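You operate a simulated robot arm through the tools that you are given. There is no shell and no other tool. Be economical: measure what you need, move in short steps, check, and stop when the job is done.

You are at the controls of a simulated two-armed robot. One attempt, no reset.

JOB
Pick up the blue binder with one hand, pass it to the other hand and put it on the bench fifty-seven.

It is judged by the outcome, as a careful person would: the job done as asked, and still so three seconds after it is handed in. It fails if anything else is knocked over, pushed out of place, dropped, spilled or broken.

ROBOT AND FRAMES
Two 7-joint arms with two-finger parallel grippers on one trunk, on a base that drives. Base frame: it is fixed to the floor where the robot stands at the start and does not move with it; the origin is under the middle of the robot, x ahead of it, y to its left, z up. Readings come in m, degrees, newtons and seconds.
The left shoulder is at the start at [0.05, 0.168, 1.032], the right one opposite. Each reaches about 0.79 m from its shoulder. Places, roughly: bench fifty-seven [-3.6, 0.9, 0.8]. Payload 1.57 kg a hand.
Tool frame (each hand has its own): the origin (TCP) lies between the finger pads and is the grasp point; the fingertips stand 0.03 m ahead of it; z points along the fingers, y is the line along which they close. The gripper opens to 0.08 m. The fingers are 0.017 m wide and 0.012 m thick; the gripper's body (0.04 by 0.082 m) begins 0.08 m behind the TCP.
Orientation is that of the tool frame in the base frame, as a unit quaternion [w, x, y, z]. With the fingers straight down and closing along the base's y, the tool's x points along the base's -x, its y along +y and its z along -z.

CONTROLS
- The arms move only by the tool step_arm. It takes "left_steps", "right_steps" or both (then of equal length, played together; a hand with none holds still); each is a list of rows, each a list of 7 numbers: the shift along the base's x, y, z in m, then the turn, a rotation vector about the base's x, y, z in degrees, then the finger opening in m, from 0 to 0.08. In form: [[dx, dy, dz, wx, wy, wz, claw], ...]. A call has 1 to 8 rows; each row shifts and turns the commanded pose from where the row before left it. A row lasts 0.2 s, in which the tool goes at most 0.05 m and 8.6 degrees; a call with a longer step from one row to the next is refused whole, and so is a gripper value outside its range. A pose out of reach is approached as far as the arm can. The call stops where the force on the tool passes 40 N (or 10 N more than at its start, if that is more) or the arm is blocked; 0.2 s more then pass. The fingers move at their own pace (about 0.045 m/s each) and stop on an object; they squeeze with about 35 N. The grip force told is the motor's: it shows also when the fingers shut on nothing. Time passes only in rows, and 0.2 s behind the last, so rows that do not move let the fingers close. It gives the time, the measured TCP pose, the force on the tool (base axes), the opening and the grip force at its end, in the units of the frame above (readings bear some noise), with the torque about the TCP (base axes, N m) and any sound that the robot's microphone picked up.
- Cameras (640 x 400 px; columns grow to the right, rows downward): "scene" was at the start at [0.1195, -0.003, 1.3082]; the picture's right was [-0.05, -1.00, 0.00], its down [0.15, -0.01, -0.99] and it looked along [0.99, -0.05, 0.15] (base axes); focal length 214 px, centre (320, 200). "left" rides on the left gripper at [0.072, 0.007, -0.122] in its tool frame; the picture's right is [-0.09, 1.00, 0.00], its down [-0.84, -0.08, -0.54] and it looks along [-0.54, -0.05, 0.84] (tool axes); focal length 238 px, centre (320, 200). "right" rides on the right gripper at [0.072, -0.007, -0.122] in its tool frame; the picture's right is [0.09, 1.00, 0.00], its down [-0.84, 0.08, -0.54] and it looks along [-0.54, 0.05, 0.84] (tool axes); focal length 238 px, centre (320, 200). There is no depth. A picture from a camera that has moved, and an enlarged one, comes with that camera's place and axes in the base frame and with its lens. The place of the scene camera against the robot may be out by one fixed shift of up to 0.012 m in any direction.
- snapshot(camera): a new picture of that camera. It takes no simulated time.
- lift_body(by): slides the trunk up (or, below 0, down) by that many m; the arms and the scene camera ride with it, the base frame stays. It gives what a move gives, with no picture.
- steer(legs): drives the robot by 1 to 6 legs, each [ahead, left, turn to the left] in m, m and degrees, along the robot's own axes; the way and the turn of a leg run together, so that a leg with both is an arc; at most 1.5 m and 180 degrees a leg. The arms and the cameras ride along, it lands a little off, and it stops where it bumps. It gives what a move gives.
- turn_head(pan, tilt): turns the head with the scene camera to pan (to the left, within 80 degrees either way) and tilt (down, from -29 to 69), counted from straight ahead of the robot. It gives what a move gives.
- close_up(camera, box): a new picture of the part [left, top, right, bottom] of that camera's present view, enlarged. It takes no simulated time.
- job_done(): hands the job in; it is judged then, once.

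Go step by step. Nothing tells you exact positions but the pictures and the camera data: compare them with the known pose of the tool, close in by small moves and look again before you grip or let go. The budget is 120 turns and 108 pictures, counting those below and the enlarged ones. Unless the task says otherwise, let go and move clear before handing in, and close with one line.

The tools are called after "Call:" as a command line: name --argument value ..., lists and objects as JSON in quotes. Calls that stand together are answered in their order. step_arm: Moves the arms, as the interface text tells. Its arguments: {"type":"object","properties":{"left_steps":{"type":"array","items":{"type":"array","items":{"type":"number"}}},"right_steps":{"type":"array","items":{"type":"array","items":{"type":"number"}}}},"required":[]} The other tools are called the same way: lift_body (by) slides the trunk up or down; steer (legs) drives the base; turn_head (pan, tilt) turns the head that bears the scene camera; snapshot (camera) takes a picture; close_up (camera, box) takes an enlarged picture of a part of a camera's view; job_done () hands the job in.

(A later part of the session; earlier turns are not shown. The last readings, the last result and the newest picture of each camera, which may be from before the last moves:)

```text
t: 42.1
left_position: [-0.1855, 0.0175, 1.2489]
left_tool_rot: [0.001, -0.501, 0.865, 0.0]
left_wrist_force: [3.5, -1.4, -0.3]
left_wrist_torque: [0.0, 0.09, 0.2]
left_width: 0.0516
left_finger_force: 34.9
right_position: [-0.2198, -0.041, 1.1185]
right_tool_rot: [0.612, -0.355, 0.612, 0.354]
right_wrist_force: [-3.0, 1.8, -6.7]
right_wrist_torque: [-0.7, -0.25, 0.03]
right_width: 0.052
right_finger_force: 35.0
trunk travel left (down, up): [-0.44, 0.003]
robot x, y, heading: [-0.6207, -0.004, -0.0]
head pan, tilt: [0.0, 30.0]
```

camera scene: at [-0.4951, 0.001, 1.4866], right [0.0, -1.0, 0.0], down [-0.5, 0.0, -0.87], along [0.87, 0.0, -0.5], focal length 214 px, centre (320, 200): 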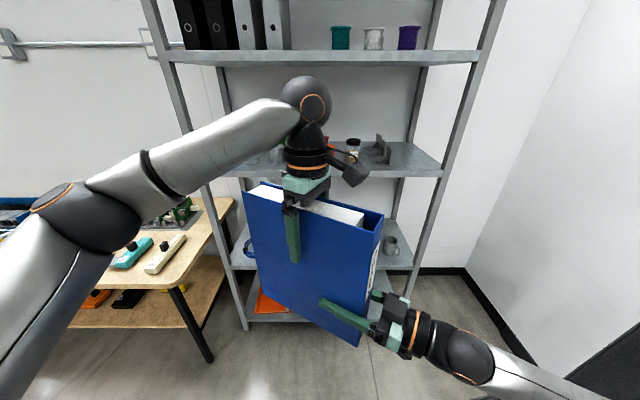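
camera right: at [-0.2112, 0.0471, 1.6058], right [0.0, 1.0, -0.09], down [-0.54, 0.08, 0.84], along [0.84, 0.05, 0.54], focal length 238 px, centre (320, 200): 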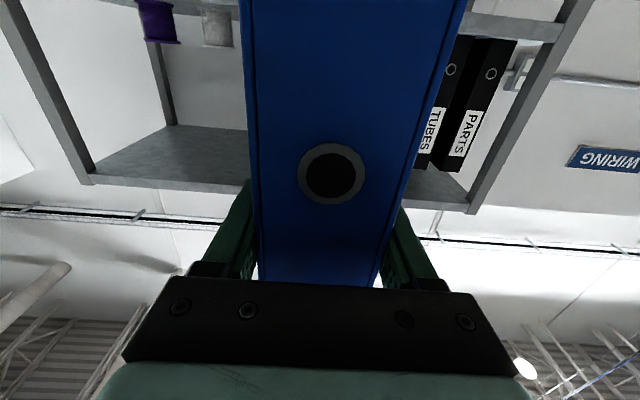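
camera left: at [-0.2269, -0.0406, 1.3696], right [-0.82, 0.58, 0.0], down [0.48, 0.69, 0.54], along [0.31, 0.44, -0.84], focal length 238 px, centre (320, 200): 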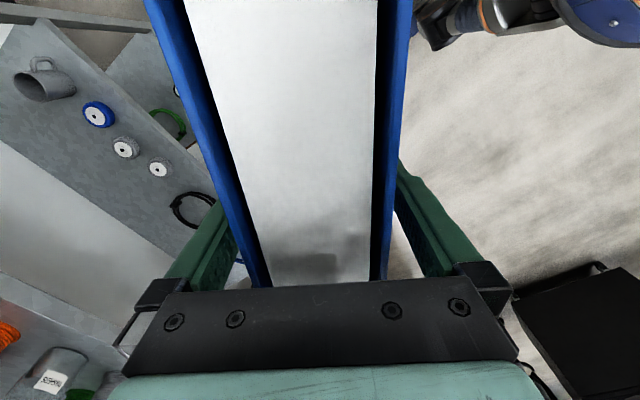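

Both hands grip the binder. I'll open the right hand and check that the left carries the load.

Call:
step_arm --right_steps '[[0, 0, 0, 0, 0, 0, 0.065], [0, 0, 0, 0, 0, 0, 0.075], [0, 0, 0, 0, 0, 0, 0.075]]'

Call:
snapshot --camera "right"

Call:
snapshot --camera "scene"

```text
t: 42.9
left_position: [-0.1859, 0.0183, 1.2461]
left_tool_rot: [0.0, -0.501, 0.866, -0.001]
left_wrist_force: [0.7, -0.6, 0.0]
left_wrist_torque: [-0.04, 0.01, 0.01]
left_width: 0.0519
left_finger_force: 34.9
right_position: [-0.2191, -0.0417, 1.1187]
right_tool_rot: [0.612, -0.354, 0.612, 0.354]
right_wrist_force: [-0.2, -0.3, 0.7]
right_wrist_torque: [0.03, -0.01, 0.01]
right_width: 0.075
right_finger_force: 0.1
trunk travel left (down, up): [-0.44, 0.003]
robot x, y, heading: [-0.6256, -0.0015, 0.2]
head pan, tilt: [0.0, 30.0]
```

```text
77 pictures are left
camera right: at [-0.2747, -0.1491, 1.0469], right [-0.86, 0.5, -0.09], down [-0.34, -0.43, 0.84], along [0.38, 0.75, 0.54], focal length 238 px, centre (320, 200)
```

right: 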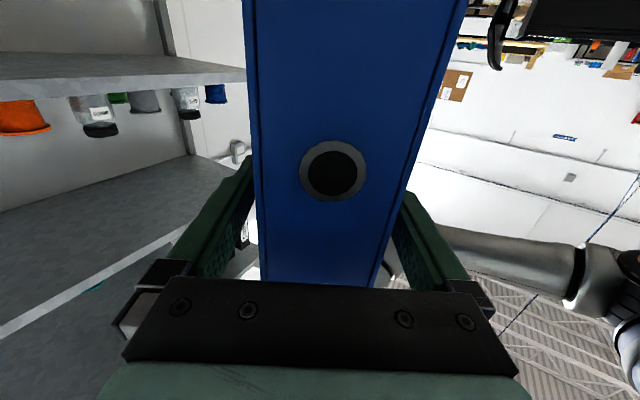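

```text
76 pictures are left
camera scene: at [-0.4955, 0.0009, 1.4866], right [0.0, -1.0, 0.0], down [-0.5, 0.0, -0.87], along [0.87, 0.0, -0.5], focal length 214 px, centre (320, 200)
```

scene: 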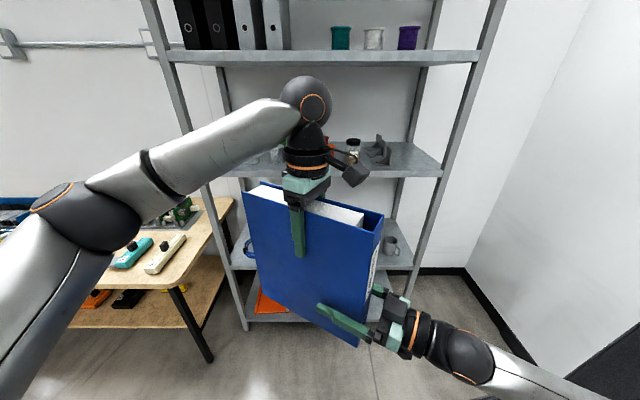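

The left force reading shows no load, so I'll lift the left hand 1 cm to check that it carries the binder.

Call:
step_arm --left_steps '[[0, 0, 0.01, 0, 0, 0, 0.035], [0, 0, 0, 0, 0, 0, 0.035]]'

Call:
snapshot --camera "right"

```text
t: 43.5
left_position: [-0.1854, 0.019, 1.2561]
left_tool_rot: [0.0, -0.5, 0.866, 0.0]
left_wrist_force: [0.3, -0.7, -6.8]
left_wrist_torque: [-0.05, 0.04, -0.01]
left_width: 0.0521
left_finger_force: 35.2
right_position: [-0.2184, -0.041, 1.1171]
right_tool_rot: [0.612, -0.354, 0.612, 0.354]
right_wrist_force: [-0.2, 0.6, 0.1]
right_wrist_torque: [0.04, -0.01, 0.02]
right_width: 0.075
right_finger_force: 0.0
trunk travel left (down, up): [-0.44, 0.003]
robot x, y, heading: [-0.6213, -0.0028, -0.1]
head pan, tilt: [0.0, 30.0]
```

```text
75 pictures are left
camera right: at [-0.2747, -0.1491, 1.0467], right [-0.86, 0.5, -0.09], down [-0.34, -0.43, 0.84], along [0.38, 0.75, 0.54], focal length 238 px, centre (320, 200)
```

right: 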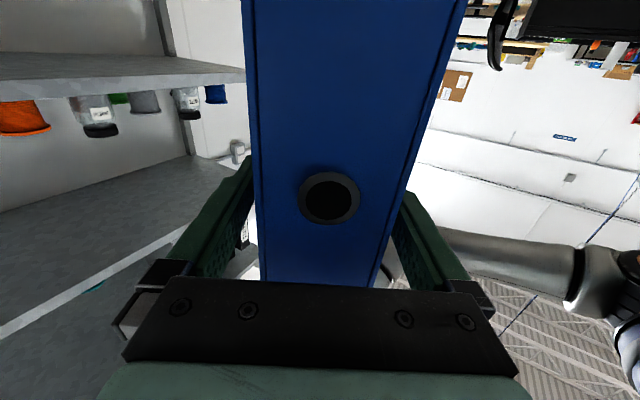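

The left hand now carries the full 6.8 N. I'll back the right hand straight off the spine.

Call:
step_arm --right_steps '[[-0.0125, -0.0217, 0, 0, 0, 0, 0.075], [-0.0125, -0.0217, 0, 0, 0, 0, 0.075], [-0.0125, -0.0217, 0, 0, 0, 0, 0.075], [-0.0125, -0.0217, 0, 0, 0, 0, 0.075], [-0.0125, -0.0217, 0, 0, 0, 0, 0.075], [-0.0125, -0.0217, 0, 0, 0, 0, 0.075]]'

Call:
snapshot --camera "scene"

```text
t: 44.9
left_position: [-0.1857, 0.0183, 1.2567]
left_tool_rot: [0.001, -0.5, 0.866, 0.0]
left_wrist_force: [0.3, -0.4, -7.0]
left_wrist_torque: [-0.02, 0.04, -0.02]
left_width: 0.052
left_finger_force: 35.0
right_position: [-0.2943, -0.1705, 1.1193]
right_tool_rot: [0.613, -0.355, 0.611, 0.354]
right_wrist_force: [0.1, 0.3, -0.5]
right_wrist_torque: [0.01, -0.02, 0.01]
right_width: 0.0749
right_finger_force: 0.0
trunk travel left (down, up): [-0.44, 0.003]
robot x, y, heading: [-0.6203, 0.0009, -0.1]
head pan, tilt: [0.0, 30.0]
```

```text
74 pictures are left
camera scene: at [-0.4956, 0.0011, 1.4866], right [0.0, -1.0, 0.0], down [-0.5, 0.0, -0.87], along [0.87, 0.0, -0.5], focal length 214 px, centre (320, 200)
```

scene: 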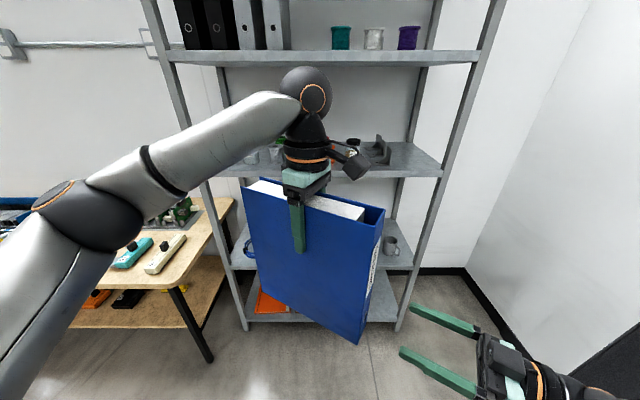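

The handover is done. Before turning I'll look left and right for obstacles.

Call:
turn_head --pan 60 --tilt 20

Call:
snapshot --camera "scene"

Call:
turn_head --pan -75 --tilt 30

Call:
snapshot --camera "scene"

```text
t: 46.2
left_position: [-0.1859, 0.019, 1.2567]
left_tool_rot: [0.0, -0.5, 0.866, 0.001]
left_wrist_force: [-0.4, 0.1, -6.5]
left_wrist_torque: [-0.05, 0.05, -0.01]
left_width: 0.0519
left_finger_force: 35.0
right_position: [-0.2944, -0.171, 1.1182]
right_tool_rot: [0.612, -0.354, 0.612, 0.354]
right_wrist_force: [-0.6, -0.4, 0.0]
right_wrist_torque: [-0.01, -0.03, 0.02]
right_width: 0.0749
right_finger_force: 0.0
trunk travel left (down, up): [-0.44, 0.003]
robot x, y, heading: [-0.6194, 0.0009, 0.2]
head pan, tilt: [60.0, 20.0]
```

```text
73 pictures are left
camera scene: at [-0.5393, 0.0815, 1.5027], right [0.87, -0.5, 0.0], down [-0.17, -0.3, -0.94], along [0.47, 0.81, -0.34], focal length 214 px, centre (320, 200)
```

scene: 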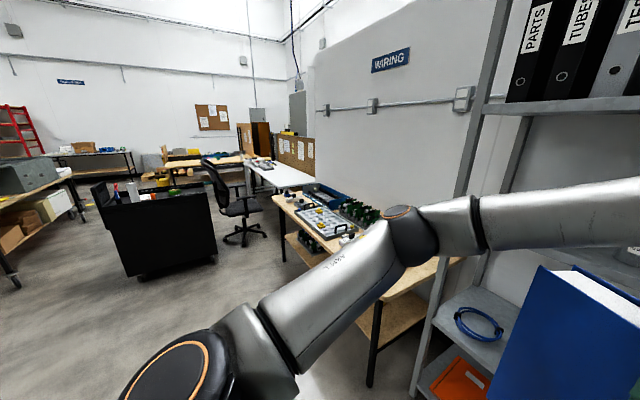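

```text
t: 48.4
left_position: [-0.1869, 0.0193, 1.2567]
left_tool_rot: [0.0, -0.5, 0.866, 0.001]
left_wrist_force: [-0.5, 0.5, -6.6]
left_wrist_torque: [-0.04, 0.05, -0.03]
left_width: 0.0519
left_finger_force: 35.4
right_position: [-0.2946, -0.1708, 1.1196]
right_tool_rot: [0.612, -0.354, 0.612, 0.354]
right_wrist_force: [0.2, -0.1, -0.1]
right_wrist_torque: [0.0, 0.02, 0.0]
right_width: 0.0751
right_finger_force: 0.1
trunk travel left (down, up): [-0.44, 0.003]
robot x, y, heading: [-0.6213, 0.0034, -0.0]
head pan, tilt: [-75.0, 30.0]
```

```text
72 pictures are left
camera scene: at [-0.5624, -0.0865, 1.4866], right [-0.97, -0.26, 0.0], down [-0.13, 0.48, -0.87], along [0.22, -0.84, -0.5], focal length 214 px, centre (320, 200)
```

scene: 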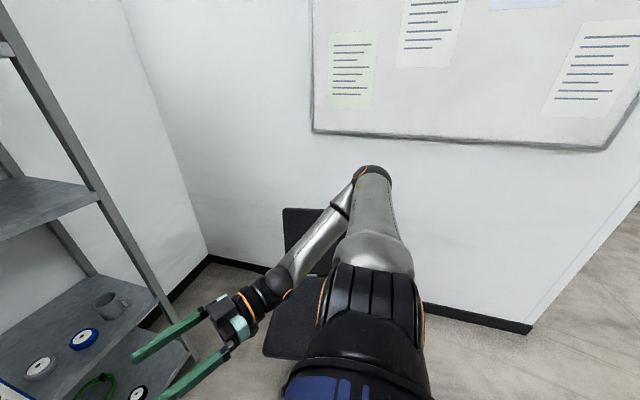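

There is free floor to the left and the wall on the right is 1.25 m away. Everything I carry stays within about 0.6 m of centre, so I'll turn left in place and then look toward bench 57.

Call:
turn_head --pan 0 --tilt 20

Call:
steer --legs '[[0, 0, 90]]'

Call:
turn_head --pan 60 --tilt 20

Call:
snapshot --camera "scene"

```text
t: 49.9
left_position: [-0.186, 0.0184, 1.2581]
left_tool_rot: [0.001, -0.5, 0.866, 0.0]
left_wrist_force: [-0.1, 0.2, -6.2]
left_wrist_torque: [-0.03, 0.01, 0.0]
left_width: 0.052
left_finger_force: 34.9
right_position: [-0.2935, -0.1698, 1.1198]
right_tool_rot: [0.612, -0.354, 0.612, 0.354]
right_wrist_force: [0.5, -1.0, -0.3]
right_wrist_torque: [-0.05, -0.02, 0.04]
right_width: 0.075
right_finger_force: 0.0
trunk travel left (down, up): [-0.44, 0.003]
robot x, y, heading: [-0.6197, -0.0035, 0.1]
head pan, tilt: [0.0, 20.0]
```

```text
t: 54.0
left_position: [-0.6351, 0.4349, 1.2571]
left_tool_rot: [0.001, 0.965, -0.261, 0.0]
left_wrist_force: [-0.7, 0.0, -6.7]
left_wrist_torque: [-0.01, -0.04, 0.04]
left_width: 0.0521
left_finger_force: 35.1
right_position: [-0.4466, 0.3244, 1.1184]
right_tool_rot: [0.186, -0.682, 0.186, 0.683]
right_wrist_force: [0.0, -0.2, -0.4]
right_wrist_torque: [-0.02, -0.02, -0.02]
right_width: 0.0749
right_finger_force: 0.0
trunk travel left (down, up): [-0.44, 0.003]
robot x, y, heading: [-0.621, -0.0017, 89.6]
head pan, tilt: [0.0, 20.0]
```

```text
t: 55.4
left_position: [-0.6351, 0.4348, 1.2571]
left_tool_rot: [0.0, 0.965, -0.263, 0.0]
left_wrist_force: [-0.1, 0.3, -6.6]
left_wrist_torque: [-0.05, -0.05, 0.0]
left_width: 0.0519
left_finger_force: 34.9
right_position: [-0.4475, 0.3253, 1.1182]
right_tool_rot: [0.185, -0.682, 0.185, 0.683]
right_wrist_force: [-0.3, 0.7, 0.0]
right_wrist_torque: [0.0, -0.02, 0.0]
right_width: 0.0752
right_finger_force: 0.1
trunk travel left (down, up): [-0.44, 0.003]
robot x, y, heading: [-0.621, 0.0018, 89.6]
head pan, tilt: [60.0, 20.0]
```

```text
71 pictures are left
camera scene: at [-0.7065, 0.0887, 1.5027], right [0.51, 0.86, 0.0], down [0.29, -0.17, -0.94], along [-0.81, 0.48, -0.34], focal length 214 px, centre (320, 200)
```

scene: 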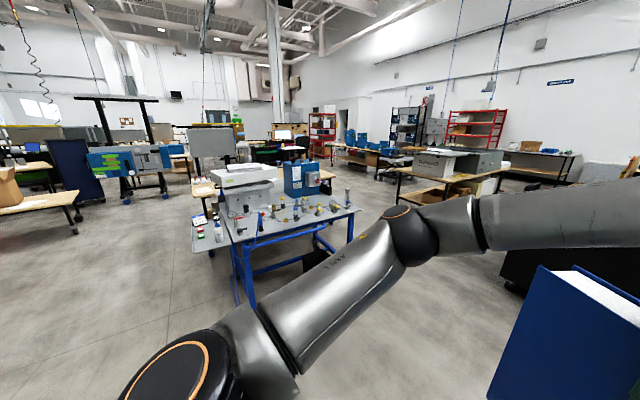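

Bench 57 projects to about column 264, row 177, which is the blue-legged bench ahead-left. I'll zoom in to check the labels and find free space.

Call:
close_up --camera "scene" --box '[180, 130, 370, 250]'

Call:
close_up --camera "scene" --box '[60, 80, 300, 230]'

```text
3.33 times, centred on (275, 190) of scene
camera zoom: at [-0.7065, 0.0887, 1.5027], right [0.51, 0.86, 0.0], down [0.29, -0.17, -0.94], along [-0.81, 0.48, -0.34], focal length 715 px, centre (470, 233)
```

zoom: 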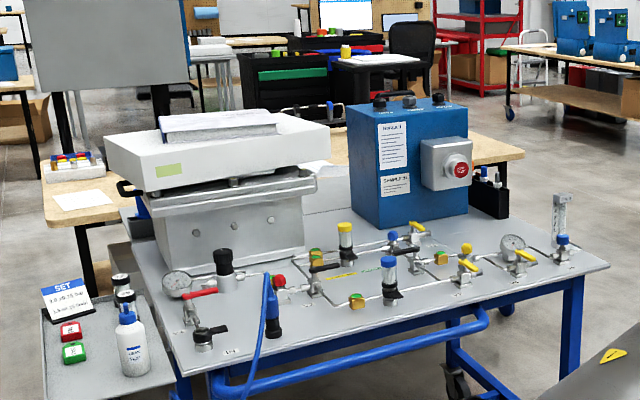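

```text
2.67 times, centred on (180, 155) of scene
camera zoom: at [-0.7065, 0.0887, 1.5027], right [0.51, 0.86, 0.0], down [0.29, -0.17, -0.94], along [-0.81, 0.48, -0.34], focal length 572 px, centre (693, 320)
```

zoom: 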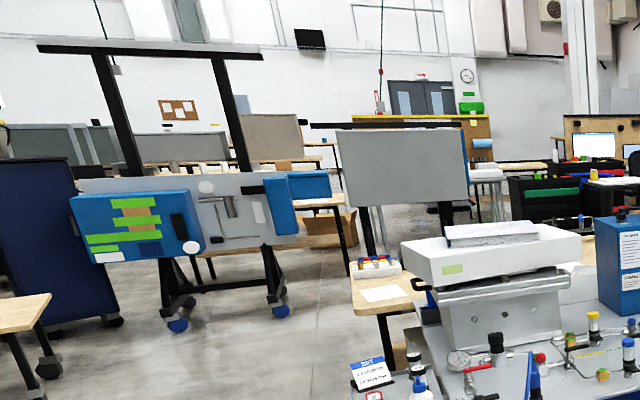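

By projection, the blue-legged bench is at x≈-2 to -2.6. The wooden bench behind it, front edge at x≈-3.1 and y from 0 to 1.75, matches bench 57 at (-3.6, 0.9). I'll turn left again and head toward its near end, passing on the -y side.

Call:
steer --legs '[[0, 0, 90], [0.9, 0.5, 0]]'

Call:
turn_head --pan -25 --tilt 15

Call:
snapshot --camera "scene"

```text
t: 64.6
left_position: [-1.9712, -0.5125, 1.2575]
left_tool_rot: [0.0, 0.868, 0.497, 0.0]
left_wrist_force: [0.5, 0.6, -7.6]
left_wrist_torque: [0.03, -0.03, -0.01]
left_width: 0.0521
left_finger_force: 35.7
right_position: [-1.8613, -0.3227, 1.1193]
right_tool_rot: [0.352, 0.613, 0.352, -0.613]
right_wrist_force: [-0.5, 0.0, -0.9]
right_wrist_torque: [-0.02, 0.01, 0.03]
right_width: 0.075
right_finger_force: 0.0
trunk travel left (down, up): [-0.44, 0.003]
robot x, y, heading: [-1.5377, -0.5016, 179.7]
head pan, tilt: [60.0, 20.0]
```

```text
t: 66.2
left_position: [-1.9707, -0.5106, 1.2565]
left_tool_rot: [0.0, 0.868, 0.497, 0.0]
left_wrist_force: [0.5, 0.7, -7.3]
left_wrist_torque: [0.07, -0.01, -0.01]
left_width: 0.0517
left_finger_force: 35.4
right_position: [-1.8614, -0.3224, 1.119]
right_tool_rot: [-0.352, -0.613, -0.352, 0.613]
right_wrist_force: [0.9, 0.4, -0.3]
right_wrist_torque: [-0.02, -0.01, -0.03]
right_width: 0.075
right_finger_force: 0.0
trunk travel left (down, up): [-0.44, 0.003]
robot x, y, heading: [-1.5354, -0.4983, 179.6]
head pan, tilt: [-25.0, 15.0]
```

```text
68 pictures are left
camera scene: at [-1.666, -0.4549, 1.5108], right [0.43, 0.9, 0.0], down [0.23, -0.11, -0.97], along [-0.87, 0.41, -0.26], focal length 214 px, centre (320, 200)
```

scene: 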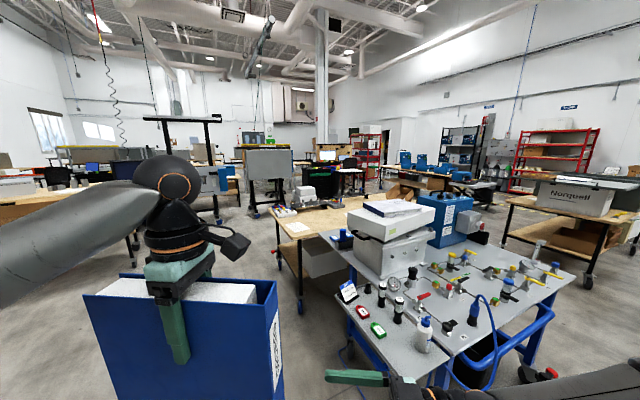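

The wooden bench behind the blue one is now visible, so I'll zoom in on it.

Call:
close_up --camera "scene" --box '[240, 160, 480, 310]'

```text
2.67 times, centred on (360, 235) of scene
camera zoom: at [-1.666, -0.4549, 1.5108], right [0.43, 0.9, 0.0], down [0.23, -0.11, -0.97], along [-0.87, 0.41, -0.26], focal length 572 px, centre (213, 107)
```

zoom: 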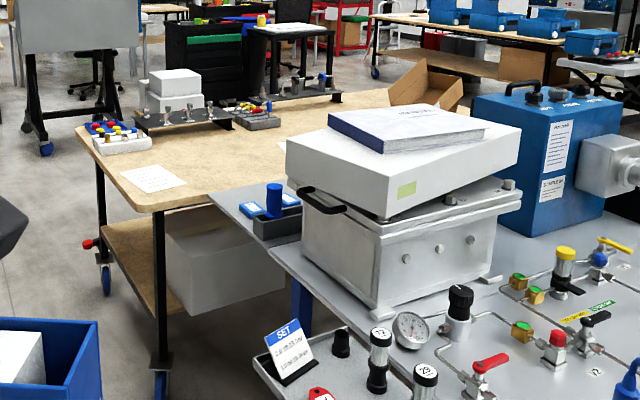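

The bench spans about x -3.95 to -3.1 and starts at y≈0.03. Its near end has a paper sheet, a coloured tray further back and a free patch beyond the paper. I'll drive along y≈-0.75 to stand off that end.

Call:
steer --legs '[[0.2, 0.25, 0], [0.8, 0, 0], [0.865, 0, 0]]'

Call:
turn_head --pan -75 --tilt 25

Call:
snapshot --camera "scene"

```text
t: 77.0
left_position: [-3.8389, -0.745, 1.257]
left_tool_rot: [0.0, 0.867, 0.498, 0.001]
left_wrist_force: [-0.8, 0.1, -6.4]
left_wrist_torque: [0.07, 0.0, -0.01]
left_width: 0.052
left_finger_force: 35.0
right_position: [-3.7302, -0.5577, 1.1187]
right_tool_rot: [-0.352, -0.613, -0.352, 0.613]
right_wrist_force: [-0.3, -0.7, -0.1]
right_wrist_torque: [-0.02, 0.01, 0.02]
right_width: 0.0751
right_finger_force: 0.1
trunk travel left (down, up): [-0.44, 0.003]
robot x, y, heading: [-3.4012, -0.7293, 179.7]
head pan, tilt: [-25.0, 15.0]
```

```text
t: 78.2
left_position: [-3.8388, -0.7453, 1.2556]
left_tool_rot: [-0.001, 0.867, 0.497, 0.001]
left_wrist_force: [-0.2, -0.2, -7.7]
left_wrist_torque: [0.04, -0.01, 0.02]
left_width: 0.0518
left_finger_force: 34.6
right_position: [-3.7311, -0.5564, 1.1199]
right_tool_rot: [0.352, 0.613, 0.353, -0.613]
right_wrist_force: [-0.1, -0.1, 0.3]
right_wrist_torque: [0.0, 0.0, 0.01]
right_width: 0.075
right_finger_force: 0.0
trunk travel left (down, up): [-0.44, 0.003]
robot x, y, heading: [-3.4011, -0.7299, 179.4]
head pan, tilt: [-75.0, 25.0]
```

```text
66 pictures are left
camera scene: at [-3.4744, -0.6395, 1.4946], right [0.97, 0.26, 0.0], down [0.11, -0.41, -0.91], along [-0.23, 0.88, -0.42], focal length 214 px, centre (320, 200)
```

scene: 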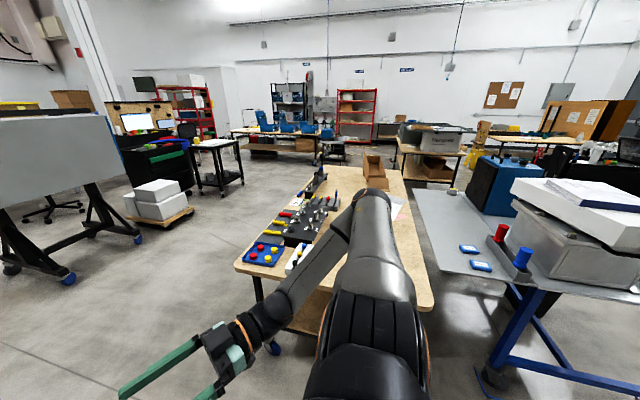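

I'm in position, with the bench end at y≈0.01 and x from -4.05 to -3.2. I'll turn right to face the bench and look down at its top.

Call:
steer --legs '[[0, 0, -89.6]]'

Call:
turn_head --pan -15 --tilt 25

Call:
snapshot --camera "scene"

Call:
snapshot --camera "right"

```text
t: 82.4
left_position: [-3.4222, -0.2934, 1.2566]
left_tool_rot: [-0.001, 0.966, -0.259, -0.001]
left_wrist_force: [-0.3, 0.7, -6.4]
left_wrist_torque: [-0.04, 0.01, -0.02]
left_width: 0.0518
left_finger_force: 35.4
right_position: [-3.2331, -0.4023, 1.1187]
right_tool_rot: [-0.181, 0.684, -0.181, -0.684]
right_wrist_force: [-0.6, -0.3, -0.9]
right_wrist_torque: [-0.03, 0.0, 0.02]
right_width: 0.075
right_finger_force: 0.0
trunk travel left (down, up): [-0.44, 0.003]
robot x, y, heading: [-3.4005, -0.7297, 90.2]
head pan, tilt: [-75.0, 25.0]
```

```text
t: 83.7
left_position: [-3.4233, -0.2943, 1.2569]
left_tool_rot: [0.0, 0.966, -0.259, 0.0]
left_wrist_force: [1.0, 0.0, -5.8]
left_wrist_torque: [-0.04, -0.02, -0.02]
left_width: 0.0516
left_finger_force: 34.9
right_position: [-3.2336, -0.4032, 1.1184]
right_tool_rot: [0.182, -0.683, 0.182, 0.683]
right_wrist_force: [-0.2, -0.2, -0.5]
right_wrist_torque: [0.02, 0.03, -0.02]
right_width: 0.0748
right_finger_force: 0.0
trunk travel left (down, up): [-0.44, 0.003]
robot x, y, heading: [-3.4048, -0.7282, 90.1]
head pan, tilt: [-15.0, 25.0]
```

```text
65 pictures are left
camera scene: at [-3.3866, -0.5991, 1.4946], right [0.97, -0.26, 0.0], down [-0.11, -0.41, -0.91], along [0.23, 0.88, -0.42], focal length 214 px, centre (320, 200)
```

scene: 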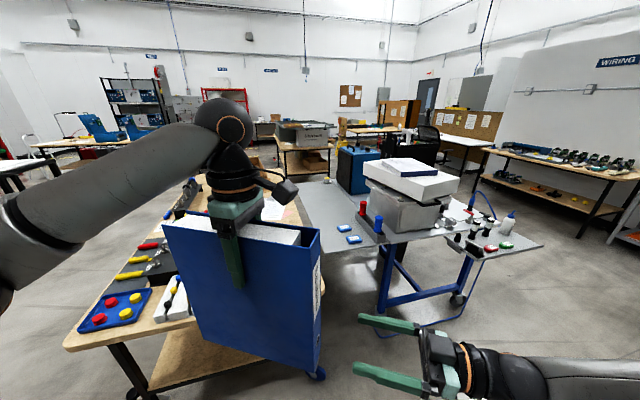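

```text
64 pictures are left
camera right: at [-3.1253, -0.4567, 1.0474], right [-0.5, -0.86, -0.09], down [0.43, -0.34, 0.84], along [-0.75, 0.38, 0.54], focal length 238 px, centre (320, 200)
```

right: 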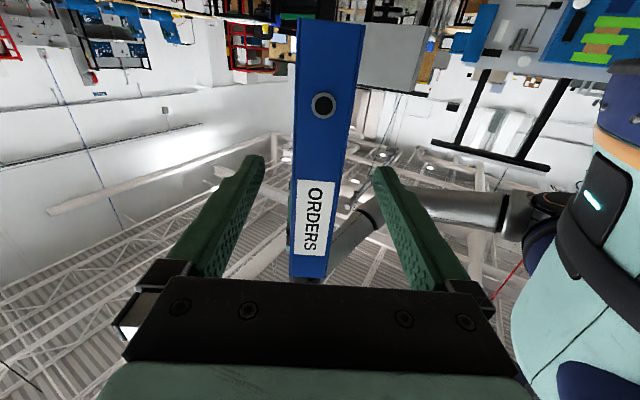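

The binder hides the middle of the bench top, so I'll use the left wrist camera.

Call:
snapshot --camera "left"

Call:
close_up --camera "scene" --box '[60, 170, 340, 380]'

```text
63 pictures are left
camera left: at [-3.3638, -0.3366, 1.3794], right [-0.58, -0.82, 0.0], down [-0.69, 0.48, 0.54], along [-0.44, 0.31, -0.84], focal length 238 px, centre (320, 200)
```

left: 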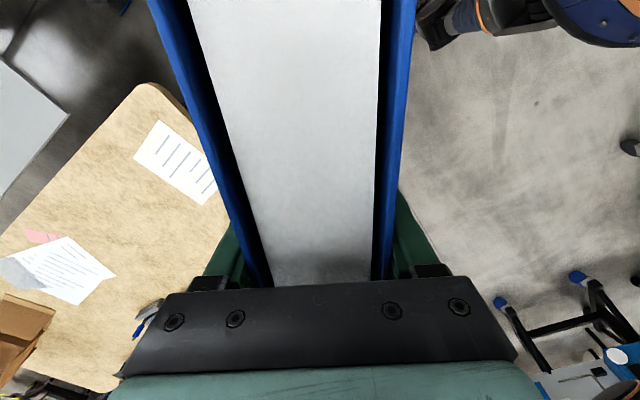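

```text
1.90 times, centred on (200, 275) of scene
camera zoom: at [-3.3866, -0.5991, 1.4946], right [0.97, -0.26, 0.0], down [-0.11, -0.41, -0.91], along [0.23, 0.88, -0.42], focal length 408 px, centre (549, 57)
```

zoom: 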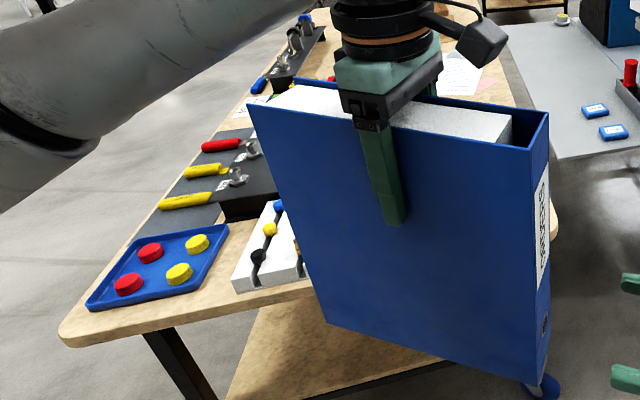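

Paper 1 covers x -3.48 to -3.26, y 0.04 to 0.20, and the blocks and tools sit at x below about -3.7. A spot near x≈-3.58 or behind the paper should be free. I'll turn the binder to point straight ahead so I can see both sides.

Call:
step_arm --left_steps '[[0, 0.007, 0, 0, 0, -7.5, 0.035], [0, 0.007, 0, 0, 0, -7.5, 0.035], [0, 0.007, 0, 0, 0, -7.5, 0.035], [0, 0.007, 0, 0, 0, -7.5, 0.035], [0, 0.007, 0, 0, 0, -7.5, 0.035], [0, 0.007, 0, 0, 0, -7.5, 0.035], [0, 0.007, 0, 0, 0, -7.5, 0.035], [0, 0.007, 0, 0, 0, -7.5, 0.035]]'

Call:
turn_head --pan 0 --tilt 35

Call:
snapshot --camera "scene"

Call:
snapshot --camera "left"

```text
t: 85.5
left_position: [-3.4216, -0.2384, 1.2571]
left_tool_rot: [0.0, -0.707, 0.707, 0.0]
left_wrist_force: [-0.2, -0.4, -6.8]
left_wrist_torque: [-0.07, 0.01, -0.01]
left_width: 0.0518
left_finger_force: 34.9
right_position: [-3.2328, -0.4027, 1.1186]
right_tool_rot: [-0.182, 0.683, -0.182, -0.683]
right_wrist_force: [0.2, -0.3, 0.7]
right_wrist_torque: [-0.01, 0.03, -0.01]
right_width: 0.0749
right_finger_force: 0.0
trunk travel left (down, up): [-0.44, 0.003]
robot x, y, heading: [-3.4058, -0.7258, 90.2]
head pan, tilt: [-15.0, 25.0]
```

```text
t: 86.3
left_position: [-3.4228, -0.2387, 1.2569]
left_tool_rot: [0.0, 0.707, -0.707, -0.001]
left_wrist_force: [0.1, -0.4, -7.1]
left_wrist_torque: [-0.03, 0.01, -0.02]
left_width: 0.0519
left_finger_force: 35.1
right_position: [-3.234, -0.4018, 1.1184]
right_tool_rot: [0.183, -0.683, 0.183, 0.683]
right_wrist_force: [0.9, 0.2, 0.1]
right_wrist_torque: [-0.03, -0.03, 0.01]
right_width: 0.075
right_finger_force: 0.1
trunk travel left (down, up): [-0.44, 0.003]
robot x, y, heading: [-3.4047, -0.7297, 90.1]
head pan, tilt: [0.0, 35.0]
```

```text
61 pictures are left
camera scene: at [-3.4104, -0.6, 1.4788], right [1.0, 0.0, 0.0], down [0.0, -0.57, -0.82], along [0.0, 0.82, -0.57], focal length 214 px, centre (320, 200)
```

scene: 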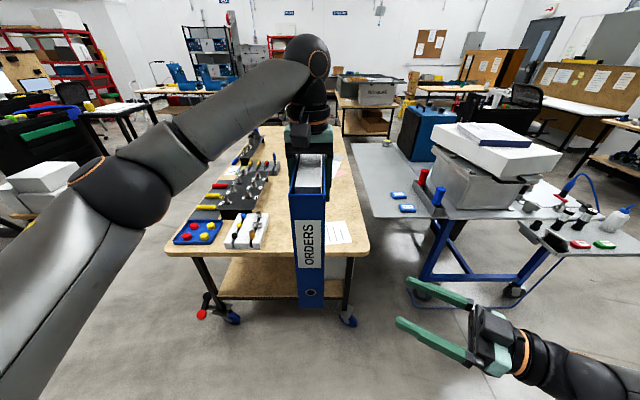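

```text
60 pictures are left
camera left: at [-3.4296, -0.311, 1.3793], right [-1.0, 0.09, 0.0], down [0.08, 0.84, 0.54], along [0.05, 0.54, -0.84], focal length 238 px, centre (320, 200)
```

left: 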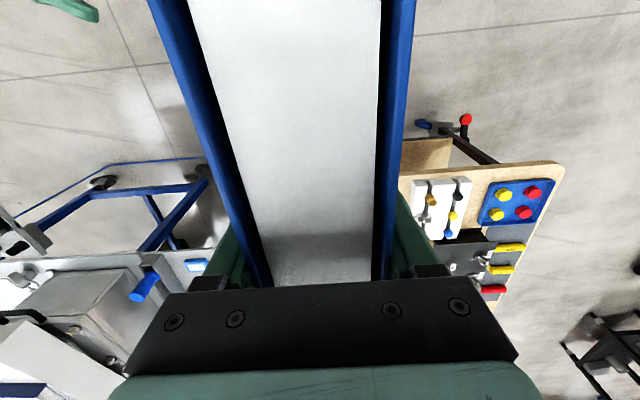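

Call:
close_up --camera "scene" --box '[160, 120, 400, 270]'

```text
2.67 times, centred on (280, 195) of scene
camera zoom: at [-3.4104, -0.6, 1.4788], right [1.0, 0.0, 0.0], down [0.0, -0.57, -0.82], along [0.0, 0.82, -0.57], focal length 572 px, centre (427, 213)
```

zoom: 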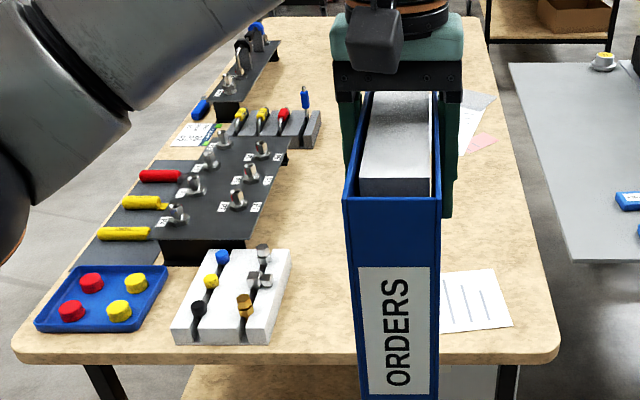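

I can see the free strip clearly: the white block's right edge is at x≈-3.655 and the paper's left edge at about -3.48. I'll aim the binder at x≈-3.567, y≈0.07 to 0.33, so I strafe left 0.145 m and drive 0.35 m forward.

Call:
steer --legs '[[0, 0.145, 0], [0.2, 0, 0]]'

Call:
snapshot --camera "scene"

```text
t: 89.4
left_position: [-3.5672, -0.0395, 1.2572]
left_tool_rot: [0.0, 0.708, -0.706, 0.0]
left_wrist_force: [-0.2, 0.4, -7.0]
left_wrist_torque: [-0.08, 0.02, 0.02]
left_width: 0.0516
left_finger_force: 34.9
right_position: [-3.3791, -0.2032, 1.1181]
right_tool_rot: [-0.182, 0.684, -0.182, -0.683]
right_wrist_force: [-0.3, 0.3, 0.0]
right_wrist_torque: [-0.02, 0.02, 0.01]
right_width: 0.0751
right_finger_force: 0.2
trunk travel left (down, up): [-0.44, 0.003]
robot x, y, heading: [-3.5503, -0.5339, 89.9]
head pan, tilt: [0.0, 35.0]
```

```text
58 pictures are left
camera scene: at [-3.5559, -0.4002, 1.4787], right [1.0, 0.0, 0.0], down [0.0, -0.57, -0.82], along [0.0, 0.82, -0.57], focal length 214 px, centre (320, 200)
```

scene: 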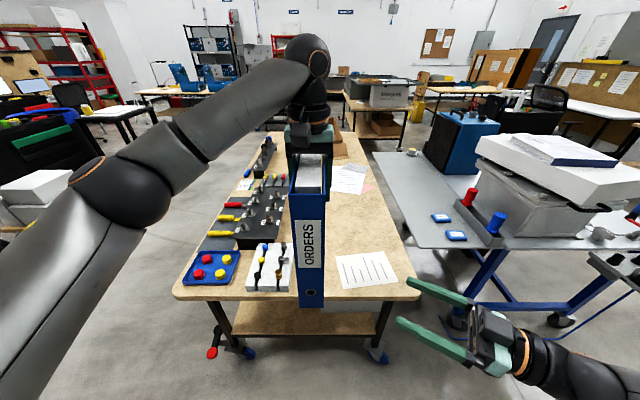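

TCP x of -3.567 sits in the middle of the gap (white block -3.667, paper about -3.48). I'll drive 0.16 m more, extend the arm and start lowering.

Call:
steer --legs '[[0.16, 0, 0]]'

Call:
step_arm --left_steps '[[0, 0.016, 0, 0, 0, 0, 0.035], [0, 0.016, 0, 0, 0, 0, 0.035], [0, 0.016, 0, 0, 0, 0, 0.035], [0, 0.016, -0.015, 0, 0, 0, 0.035], [0, 0.016, -0.02, 0, 0, 0, 0.035], [0, 0, -0.025, 0, 0, 0, 0.035], [0, 0, -0.025, 0, 0, 0, 0.035], [0, 0, -0.025, 0, 0, 0, 0.035]]'

Call:
snapshot --camera "scene"

Call:
snapshot --camera "left"

```text
t: 90.8
left_position: [-3.5696, 0.1196, 1.2563]
left_tool_rot: [0.0, 0.708, -0.706, 0.001]
left_wrist_force: [0.4, 0.8, -7.0]
left_wrist_torque: [-0.01, 0.0, -0.01]
left_width: 0.0517
left_finger_force: 35.0
right_position: [-3.3795, -0.0445, 1.1184]
right_tool_rot: [-0.181, 0.684, -0.182, -0.683]
right_wrist_force: [-0.7, -0.2, -0.1]
right_wrist_torque: [-0.02, 0.01, 0.01]
right_width: 0.0751
right_finger_force: 0.0
trunk travel left (down, up): [-0.44, 0.003]
robot x, y, heading: [-3.5517, -0.3716, 90.3]
head pan, tilt: [0.0, 35.0]
```

```text
t: 92.6
left_position: [-3.5734, 0.1973, 1.1451]
left_tool_rot: [0.0, 0.708, -0.706, 0.0]
left_wrist_force: [-0.5, 1.3, -7.2]
left_wrist_torque: [-0.03, 0.0, 0.01]
left_width: 0.0522
left_finger_force: 34.8
left hand out of reach, approached as far as the arm can: row 5
right_position: [-3.3812, -0.0439, 1.118]
right_tool_rot: [-0.181, 0.684, -0.182, -0.683]
right_wrist_force: [-0.3, -0.2, 0.5]
right_wrist_torque: [0.01, 0.04, 0.0]
right_width: 0.0749
right_finger_force: 0.0
trunk travel left (down, up): [-0.44, 0.003]
robot x, y, heading: [-3.5502, -0.3686, 89.7]
head pan, tilt: [0.0, 35.0]
```

```text
57 pictures are left
camera scene: at [-3.5569, -0.2412, 1.4787], right [1.0, 0.0, 0.0], down [0.0, -0.57, -0.82], along [0.0, 0.82, -0.57], focal length 214 px, centre (320, 200)
```

scene: 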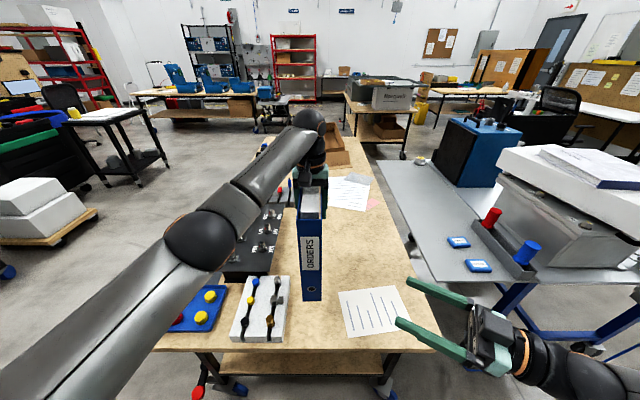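

```text
56 pictures are left
camera left: at [-3.5801, 0.1248, 1.2677], right [-1.0, 0.09, 0.0], down [0.07, 0.84, 0.54], along [0.05, 0.54, -0.84], focal length 238 px, centre (320, 200)
```

left: 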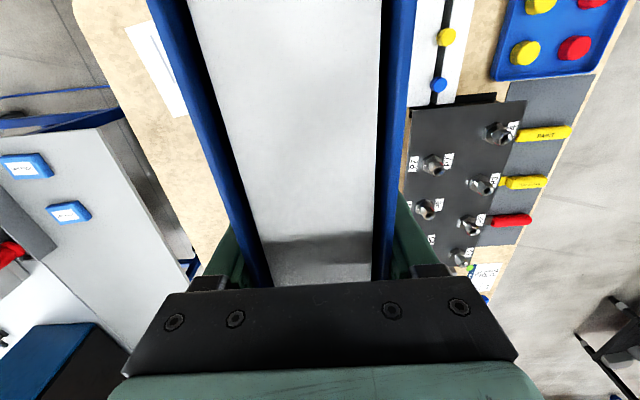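

Alignment is good: the black panel's edge is at x≈-3.72, so 12 cm clear. I'll lower 0.09 m further, then go slowly until it touches down.

Call:
step_arm --left_steps '[[0, 0, -0.02, 0, 0, 0, 0.035], [0, 0, -0.02, 0, 0, 0, 0.035], [0, 0, -0.02, 0, 0, 0, 0.035], [0, 0, -0.02, 0, 0, 0, 0.035], [0, 0, -0.01, 0, 0, 0, 0.035]]'

Call:
snapshot --camera "scene"

```text
t: 93.8
left_position: [-3.5728, 0.1959, 1.0556]
left_tool_rot: [0.0, 0.708, -0.706, 0.0]
left_wrist_force: [0.0, -0.2, -7.1]
left_wrist_torque: [-0.05, 0.0, 0.0]
left_width: 0.0519
left_finger_force: 35.3
right_position: [-3.3797, -0.0453, 1.1196]
right_tool_rot: [-0.181, 0.684, -0.181, -0.683]
right_wrist_force: [0.6, 0.1, 0.4]
right_wrist_torque: [0.01, -0.02, 0.0]
right_width: 0.0749
right_finger_force: 0.1
trunk travel left (down, up): [-0.44, 0.003]
robot x, y, heading: [-3.5535, -0.3716, 90.2]
head pan, tilt: [0.0, 35.0]
```

```text
55 pictures are left
camera scene: at [-3.5564, -0.2418, 1.4788], right [1.0, 0.0, 0.0], down [0.0, -0.57, -0.82], along [0.0, 0.82, -0.57], focal length 214 px, centre (320, 200)
```

scene: 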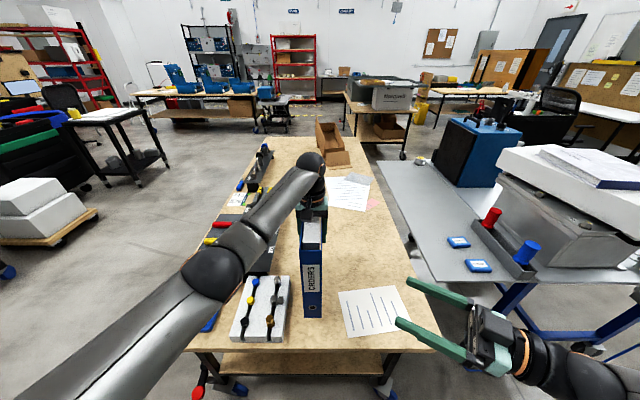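

The binder bottom should be about 3 cm above the bench. I'll lower in small steps until touchdown.

Call:
step_arm --left_steps '[[0, 0, -0.006, 0, 0, 0, 0.035], [0, 0, -0.006, 0, 0, 0, 0.035], [0, 0, -0.005, 0, 0, 0, 0.035]]'

Call:
step_arm --left_steps '[[0, 0, -0.004, 0, 0, 0, 0.035], [0, 0, -0.004, 0, 0, 0, 0.035]]'

Call:
close_up --camera "scene" --box '[220, 240, 420, 365]'

```text
t: 94.6
left_position: [-3.5725, 0.1962, 1.0392]
left_tool_rot: [0.0, 0.707, -0.707, 0.0]
left_wrist_force: [-0.5, -0.5, -6.8]
left_wrist_torque: [0.01, 0.0, 0.0]
left_width: 0.0519
left_finger_force: 34.9
right_position: [-3.3798, -0.0439, 1.1187]
right_tool_rot: [0.182, -0.683, 0.182, 0.683]
right_wrist_force: [0.2, -0.5, 0.7]
right_wrist_torque: [0.02, 0.03, 0.01]
right_width: 0.0752
right_finger_force: 0.1
trunk travel left (down, up): [-0.44, 0.003]
robot x, y, heading: [-3.5522, -0.371, 89.9]
head pan, tilt: [0.0, 35.0]
```

```text
t: 95.2
left_position: [-3.573, 0.1965, 1.0309]
left_tool_rot: [0.0, 0.708, -0.706, 0.0]
left_wrist_force: [-0.2, 0.3, -6.3]
left_wrist_torque: [-0.04, -0.01, 0.02]
left_width: 0.0519
left_finger_force: 34.9
right_position: [-3.3796, -0.0451, 1.1188]
right_tool_rot: [0.182, -0.683, 0.182, 0.683]
right_wrist_force: [-0.3, -0.1, 0.6]
right_wrist_torque: [0.0, 0.0, 0.03]
right_width: 0.0749
right_finger_force: 0.0
trunk travel left (down, up): [-0.44, 0.003]
robot x, y, heading: [-3.5546, -0.3727, 90.2]
head pan, tilt: [0.0, 35.0]
```

```text
3.20 times, centred on (320, 302) of scene
camera zoom: at [-3.5563, -0.2418, 1.4788], right [1.0, 0.0, 0.0], down [0.0, -0.57, -0.82], along [0.0, 0.82, -0.57], focal length 686 px, centre (320, -128)
```

zoom: 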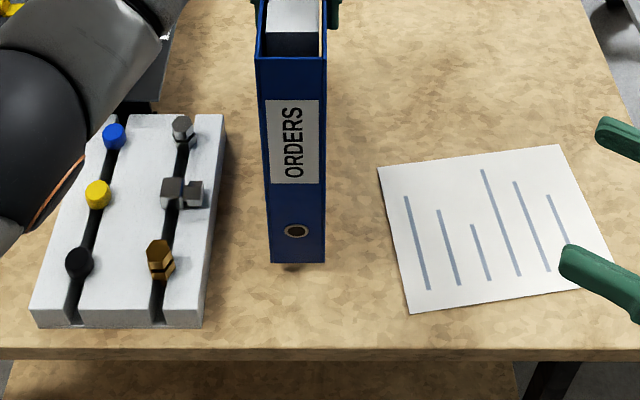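

Still hanging slightly above the bench, with the full weight on the hand. I'll continue in 3 mm steps.

Call:
step_arm --left_steps '[[0, 0, -0.003, 0, 0, 0, 0.035], [0, 0, -0.003, 0, 0, 0, 0.035]]'

Call:
step_arm --left_steps '[[0, 0, -0.003, 0, 0, 0, 0.035], [0, 0, 0, 0, 0, 0, 0.035]]'

```text
t: 95.8
left_position: [-3.5715, 0.1961, 1.0246]
left_tool_rot: [-0.001, 0.708, -0.706, 0.0]
left_wrist_force: [-0.5, 0.3, -6.0]
left_wrist_torque: [-0.11, -0.02, -0.01]
left_width: 0.0519
left_finger_force: 35.4
right_position: [-3.3803, -0.0447, 1.1177]
right_tool_rot: [-0.182, 0.683, -0.182, -0.683]
right_wrist_force: [-0.9, 0.4, -0.2]
right_wrist_torque: [0.01, -0.01, 0.0]
right_width: 0.0751
right_finger_force: 0.0
trunk travel left (down, up): [-0.44, 0.003]
robot x, y, heading: [-3.5512, -0.3716, 90.1]
head pan, tilt: [0.0, 35.0]
```

```text
t: 96.4
left_position: [-3.5713, 0.1968, 1.0215]
left_tool_rot: [0.0, 0.708, -0.707, 0.0]
left_wrist_force: [0.3, 0.4, -7.3]
left_wrist_torque: [-0.03, -0.01, 0.02]
left_width: 0.0518
left_finger_force: 35.1
right_position: [-3.3792, -0.0442, 1.1196]
right_tool_rot: [-0.181, 0.684, -0.181, -0.683]
right_wrist_force: [0.4, 0.2, -0.3]
right_wrist_torque: [0.02, 0.02, 0.02]
right_width: 0.075
right_finger_force: 0.1
trunk travel left (down, up): [-0.44, 0.003]
robot x, y, heading: [-3.5521, -0.3716, 90.1]
head pan, tilt: [0.0, 35.0]
```

Call:
step_arm --left_steps '[[0, 0, -0.003, 0, 0, 0, 0.035], [0, 0, -0.003, 0, 0, 0, 0.035]]'

Call:
close_up --camera "scene" --box '[270, 280, 370, 342]'

```text
t: 97.0
left_position: [-3.5719, 0.1972, 1.0152]
left_tool_rot: [-0.001, 0.708, -0.706, 0.0]
left_wrist_force: [-0.3, -0.2, -6.5]
left_wrist_torque: [0.01, -0.02, -0.04]
left_width: 0.052
left_finger_force: 35.1
right_position: [-3.3803, -0.0447, 1.1194]
right_tool_rot: [-0.18, 0.684, -0.181, -0.683]
right_wrist_force: [0.0, -0.8, -0.2]
right_wrist_torque: [-0.01, 0.01, -0.01]
right_width: 0.0748
right_finger_force: 0.1
trunk travel left (down, up): [-0.44, 0.003]
robot x, y, heading: [-3.5498, -0.3704, 90.2]
head pan, tilt: [0.0, 35.0]
```

```text
6.40 times, centred on (320, 311) of scene
camera zoom: at [-3.5563, -0.2418, 1.4788], right [1.0, 0.0, 0.0], down [0.0, -0.57, -0.82], along [0.0, 0.82, -0.57], focal length 1373 px, centre (320, -510)
```

zoom: 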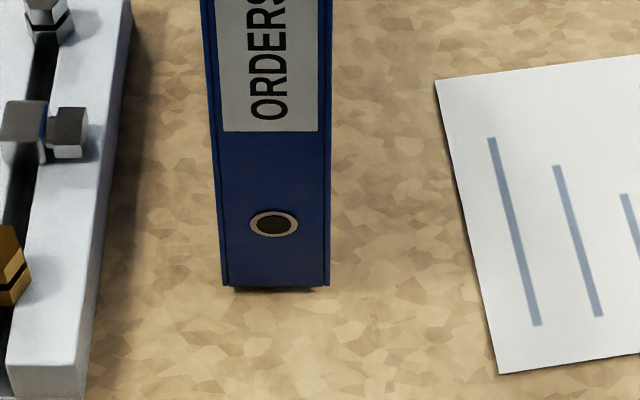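

The shadow is very tight now, only a few millimetres left. I'll continue in finer steps.

Call:
step_arm --left_steps '[[0, 0, -0.002, 0, 0, 0, 0.035], [0, 0, -0.002, 0, 0, 0, 0.035]]'

Call:
step_arm --left_steps '[[0, 0, -0.002, 0, 0, 0, 0.035], [0, 0, 0, 0, 0, 0, 0.035]]'

```text
t: 97.6
left_position: [-3.5731, 0.198, 1.0112]
left_tool_rot: [0.0, 0.708, -0.706, 0.0]
left_wrist_force: [0.3, -0.5, -6.9]
left_wrist_torque: [-0.08, -0.03, 0.01]
left_width: 0.052
left_finger_force: 34.9
right_position: [-3.3787, -0.0443, 1.1183]
right_tool_rot: [-0.181, 0.683, -0.181, -0.683]
right_wrist_force: [-0.9, -0.5, 0.7]
right_wrist_torque: [-0.02, 0.03, -0.02]
right_width: 0.0749
right_finger_force: 0.1
trunk travel left (down, up): [-0.44, 0.003]
robot x, y, heading: [-3.5522, -0.3745, 89.8]
head pan, tilt: [0.0, 35.0]
```

```text
t: 98.2
left_position: [-3.5719, 0.1957, 1.0093]
left_tool_rot: [-0.001, 0.708, -0.706, 0.0]
left_wrist_force: [0.7, -0.6, -7.0]
left_wrist_torque: [-0.06, -0.01, 0.01]
left_width: 0.0521
left_finger_force: 35.0
right_position: [-3.38, -0.0446, 1.1182]
right_tool_rot: [0.182, -0.683, 0.182, 0.684]
right_wrist_force: [-0.3, 1.2, 0.7]
right_wrist_torque: [0.0, -0.01, -0.02]
right_width: 0.0751
right_finger_force: 0.0
trunk travel left (down, up): [-0.44, 0.003]
robot x, y, heading: [-3.5494, -0.3717, 90.1]
head pan, tilt: [0.0, 35.0]
```

Call:
step_arm --left_steps '[[0, 0, -0.002, 0, 0, 0, 0.035], [0, 0, -0.002, 0, 0, 0, 0.035]]'

Call:
step_arm --left_steps '[[0, 0, -0.002, 0, 0, 0, 0.035], [0, 0, 0, 0, 0, 0, 0.035]]'

Call:
close_up --camera "scene" --box '[270, 280, 370, 342]'

```text
t: 98.8
left_position: [-3.5729, 0.1959, 1.0078]
left_tool_rot: [-0.001, 0.708, -0.706, -0.001]
left_wrist_force: [-0.9, -2.1, 1.1]
left_wrist_torque: [0.56, 0.29, 0.14]
left_width: 0.0519
left_finger_force: 35.4
right_position: [-3.381, -0.0456, 1.1188]
right_tool_rot: [-0.184, 0.683, -0.182, -0.683]
right_wrist_force: [0.6, -0.1, -0.2]
right_wrist_torque: [0.0, 0.02, 0.03]
right_width: 0.0749
right_finger_force: 0.1
trunk travel left (down, up): [-0.44, 0.003]
robot x, y, heading: [-3.5503, -0.3711, 90.3]
head pan, tilt: [0.0, 35.0]
```

```text
t: 99.4
left_position: [-3.5725, 0.1948, 1.0071]
left_tool_rot: [-0.002, 0.708, -0.706, -0.003]
left_wrist_force: [-3.1, -6.2, 12.4]
left_wrist_torque: [1.28, 0.59, 0.28]
left_width: 0.052
left_finger_force: 35.2
right_position: [-3.3808, -0.0469, 1.12]
right_tool_rot: [0.182, -0.683, 0.181, 0.684]
right_wrist_force: [0.5, 0.7, -0.3]
right_wrist_torque: [0.03, 0.05, 0.01]
right_width: 0.0748
right_finger_force: 0.1
trunk travel left (down, up): [-0.44, 0.003]
robot x, y, heading: [-3.548, -0.3723, 90.1]
head pan, tilt: [0.0, 35.0]
```

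```text
6.40 times, centred on (320, 311) of scene
camera zoom: at [-3.5566, -0.2451, 1.4793], right [1.0, 0.0, 0.0], down [0.0, -0.57, -0.82], along [0.0, 0.82, -0.57], focal length 1373 px, centre (320, -510)
```

zoom: 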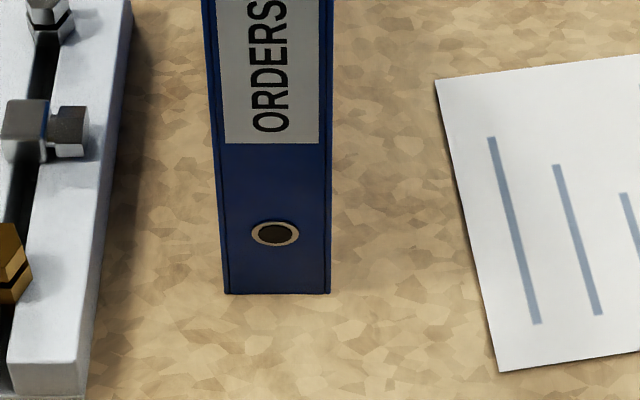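

It has touched down and is pressing lightly. I'll relax by about 2 mm, then open the hand slowly.

Call:
step_arm --left_steps '[[0, 0, 0.0022, 0, 0, 0, 0.035], [0, 0, 0, 0, 0, 0, 0.035]]'

```text
t: 100.0
left_position: [-3.572, 0.1947, 1.0068]
left_tool_rot: [-0.001, 0.708, -0.707, -0.001]
left_wrist_force: [-2.5, -2.0, 8.7]
left_wrist_torque: [1.45, 0.34, 0.18]
left_width: 0.0521
left_finger_force: 34.6
right_position: [-3.3795, -0.0467, 1.1193]
right_tool_rot: [-0.182, 0.683, -0.181, -0.683]
right_wrist_force: [-0.7, -0.3, 0.6]
right_wrist_torque: [0.02, -0.02, 0.02]
right_width: 0.0751
right_finger_force: 0.0
trunk travel left (down, up): [-0.44, 0.003]
robot x, y, heading: [-3.5492, -0.3718, 90.3]
head pan, tilt: [0.0, 35.0]
```

Call:
step_arm --left_steps '[[0, 0, 0.0015, 0, 0, 0, 0.035], [0, 0, 0, 0, 0, 0, 0.035]]'

```text
t: 100.6
left_position: [-3.5724, 0.1956, 1.0081]
left_tool_rot: [0.001, -0.707, 0.707, 0.0]
left_wrist_force: [-1.0, 0.9, 1.3]
left_wrist_torque: [1.21, 0.22, 0.08]
left_width: 0.0517
left_finger_force: 34.6
right_position: [-3.3804, -0.0446, 1.1186]
right_tool_rot: [0.181, -0.683, 0.182, 0.684]
right_wrist_force: [-0.2, -0.2, 0.7]
right_wrist_torque: [0.0, -0.03, -0.01]
right_width: 0.0751
right_finger_force: 0.0
trunk travel left (down, up): [-0.44, 0.003]
robot x, y, heading: [-3.5497, -0.3749, 90.0]
head pan, tilt: [0.0, 35.0]
```

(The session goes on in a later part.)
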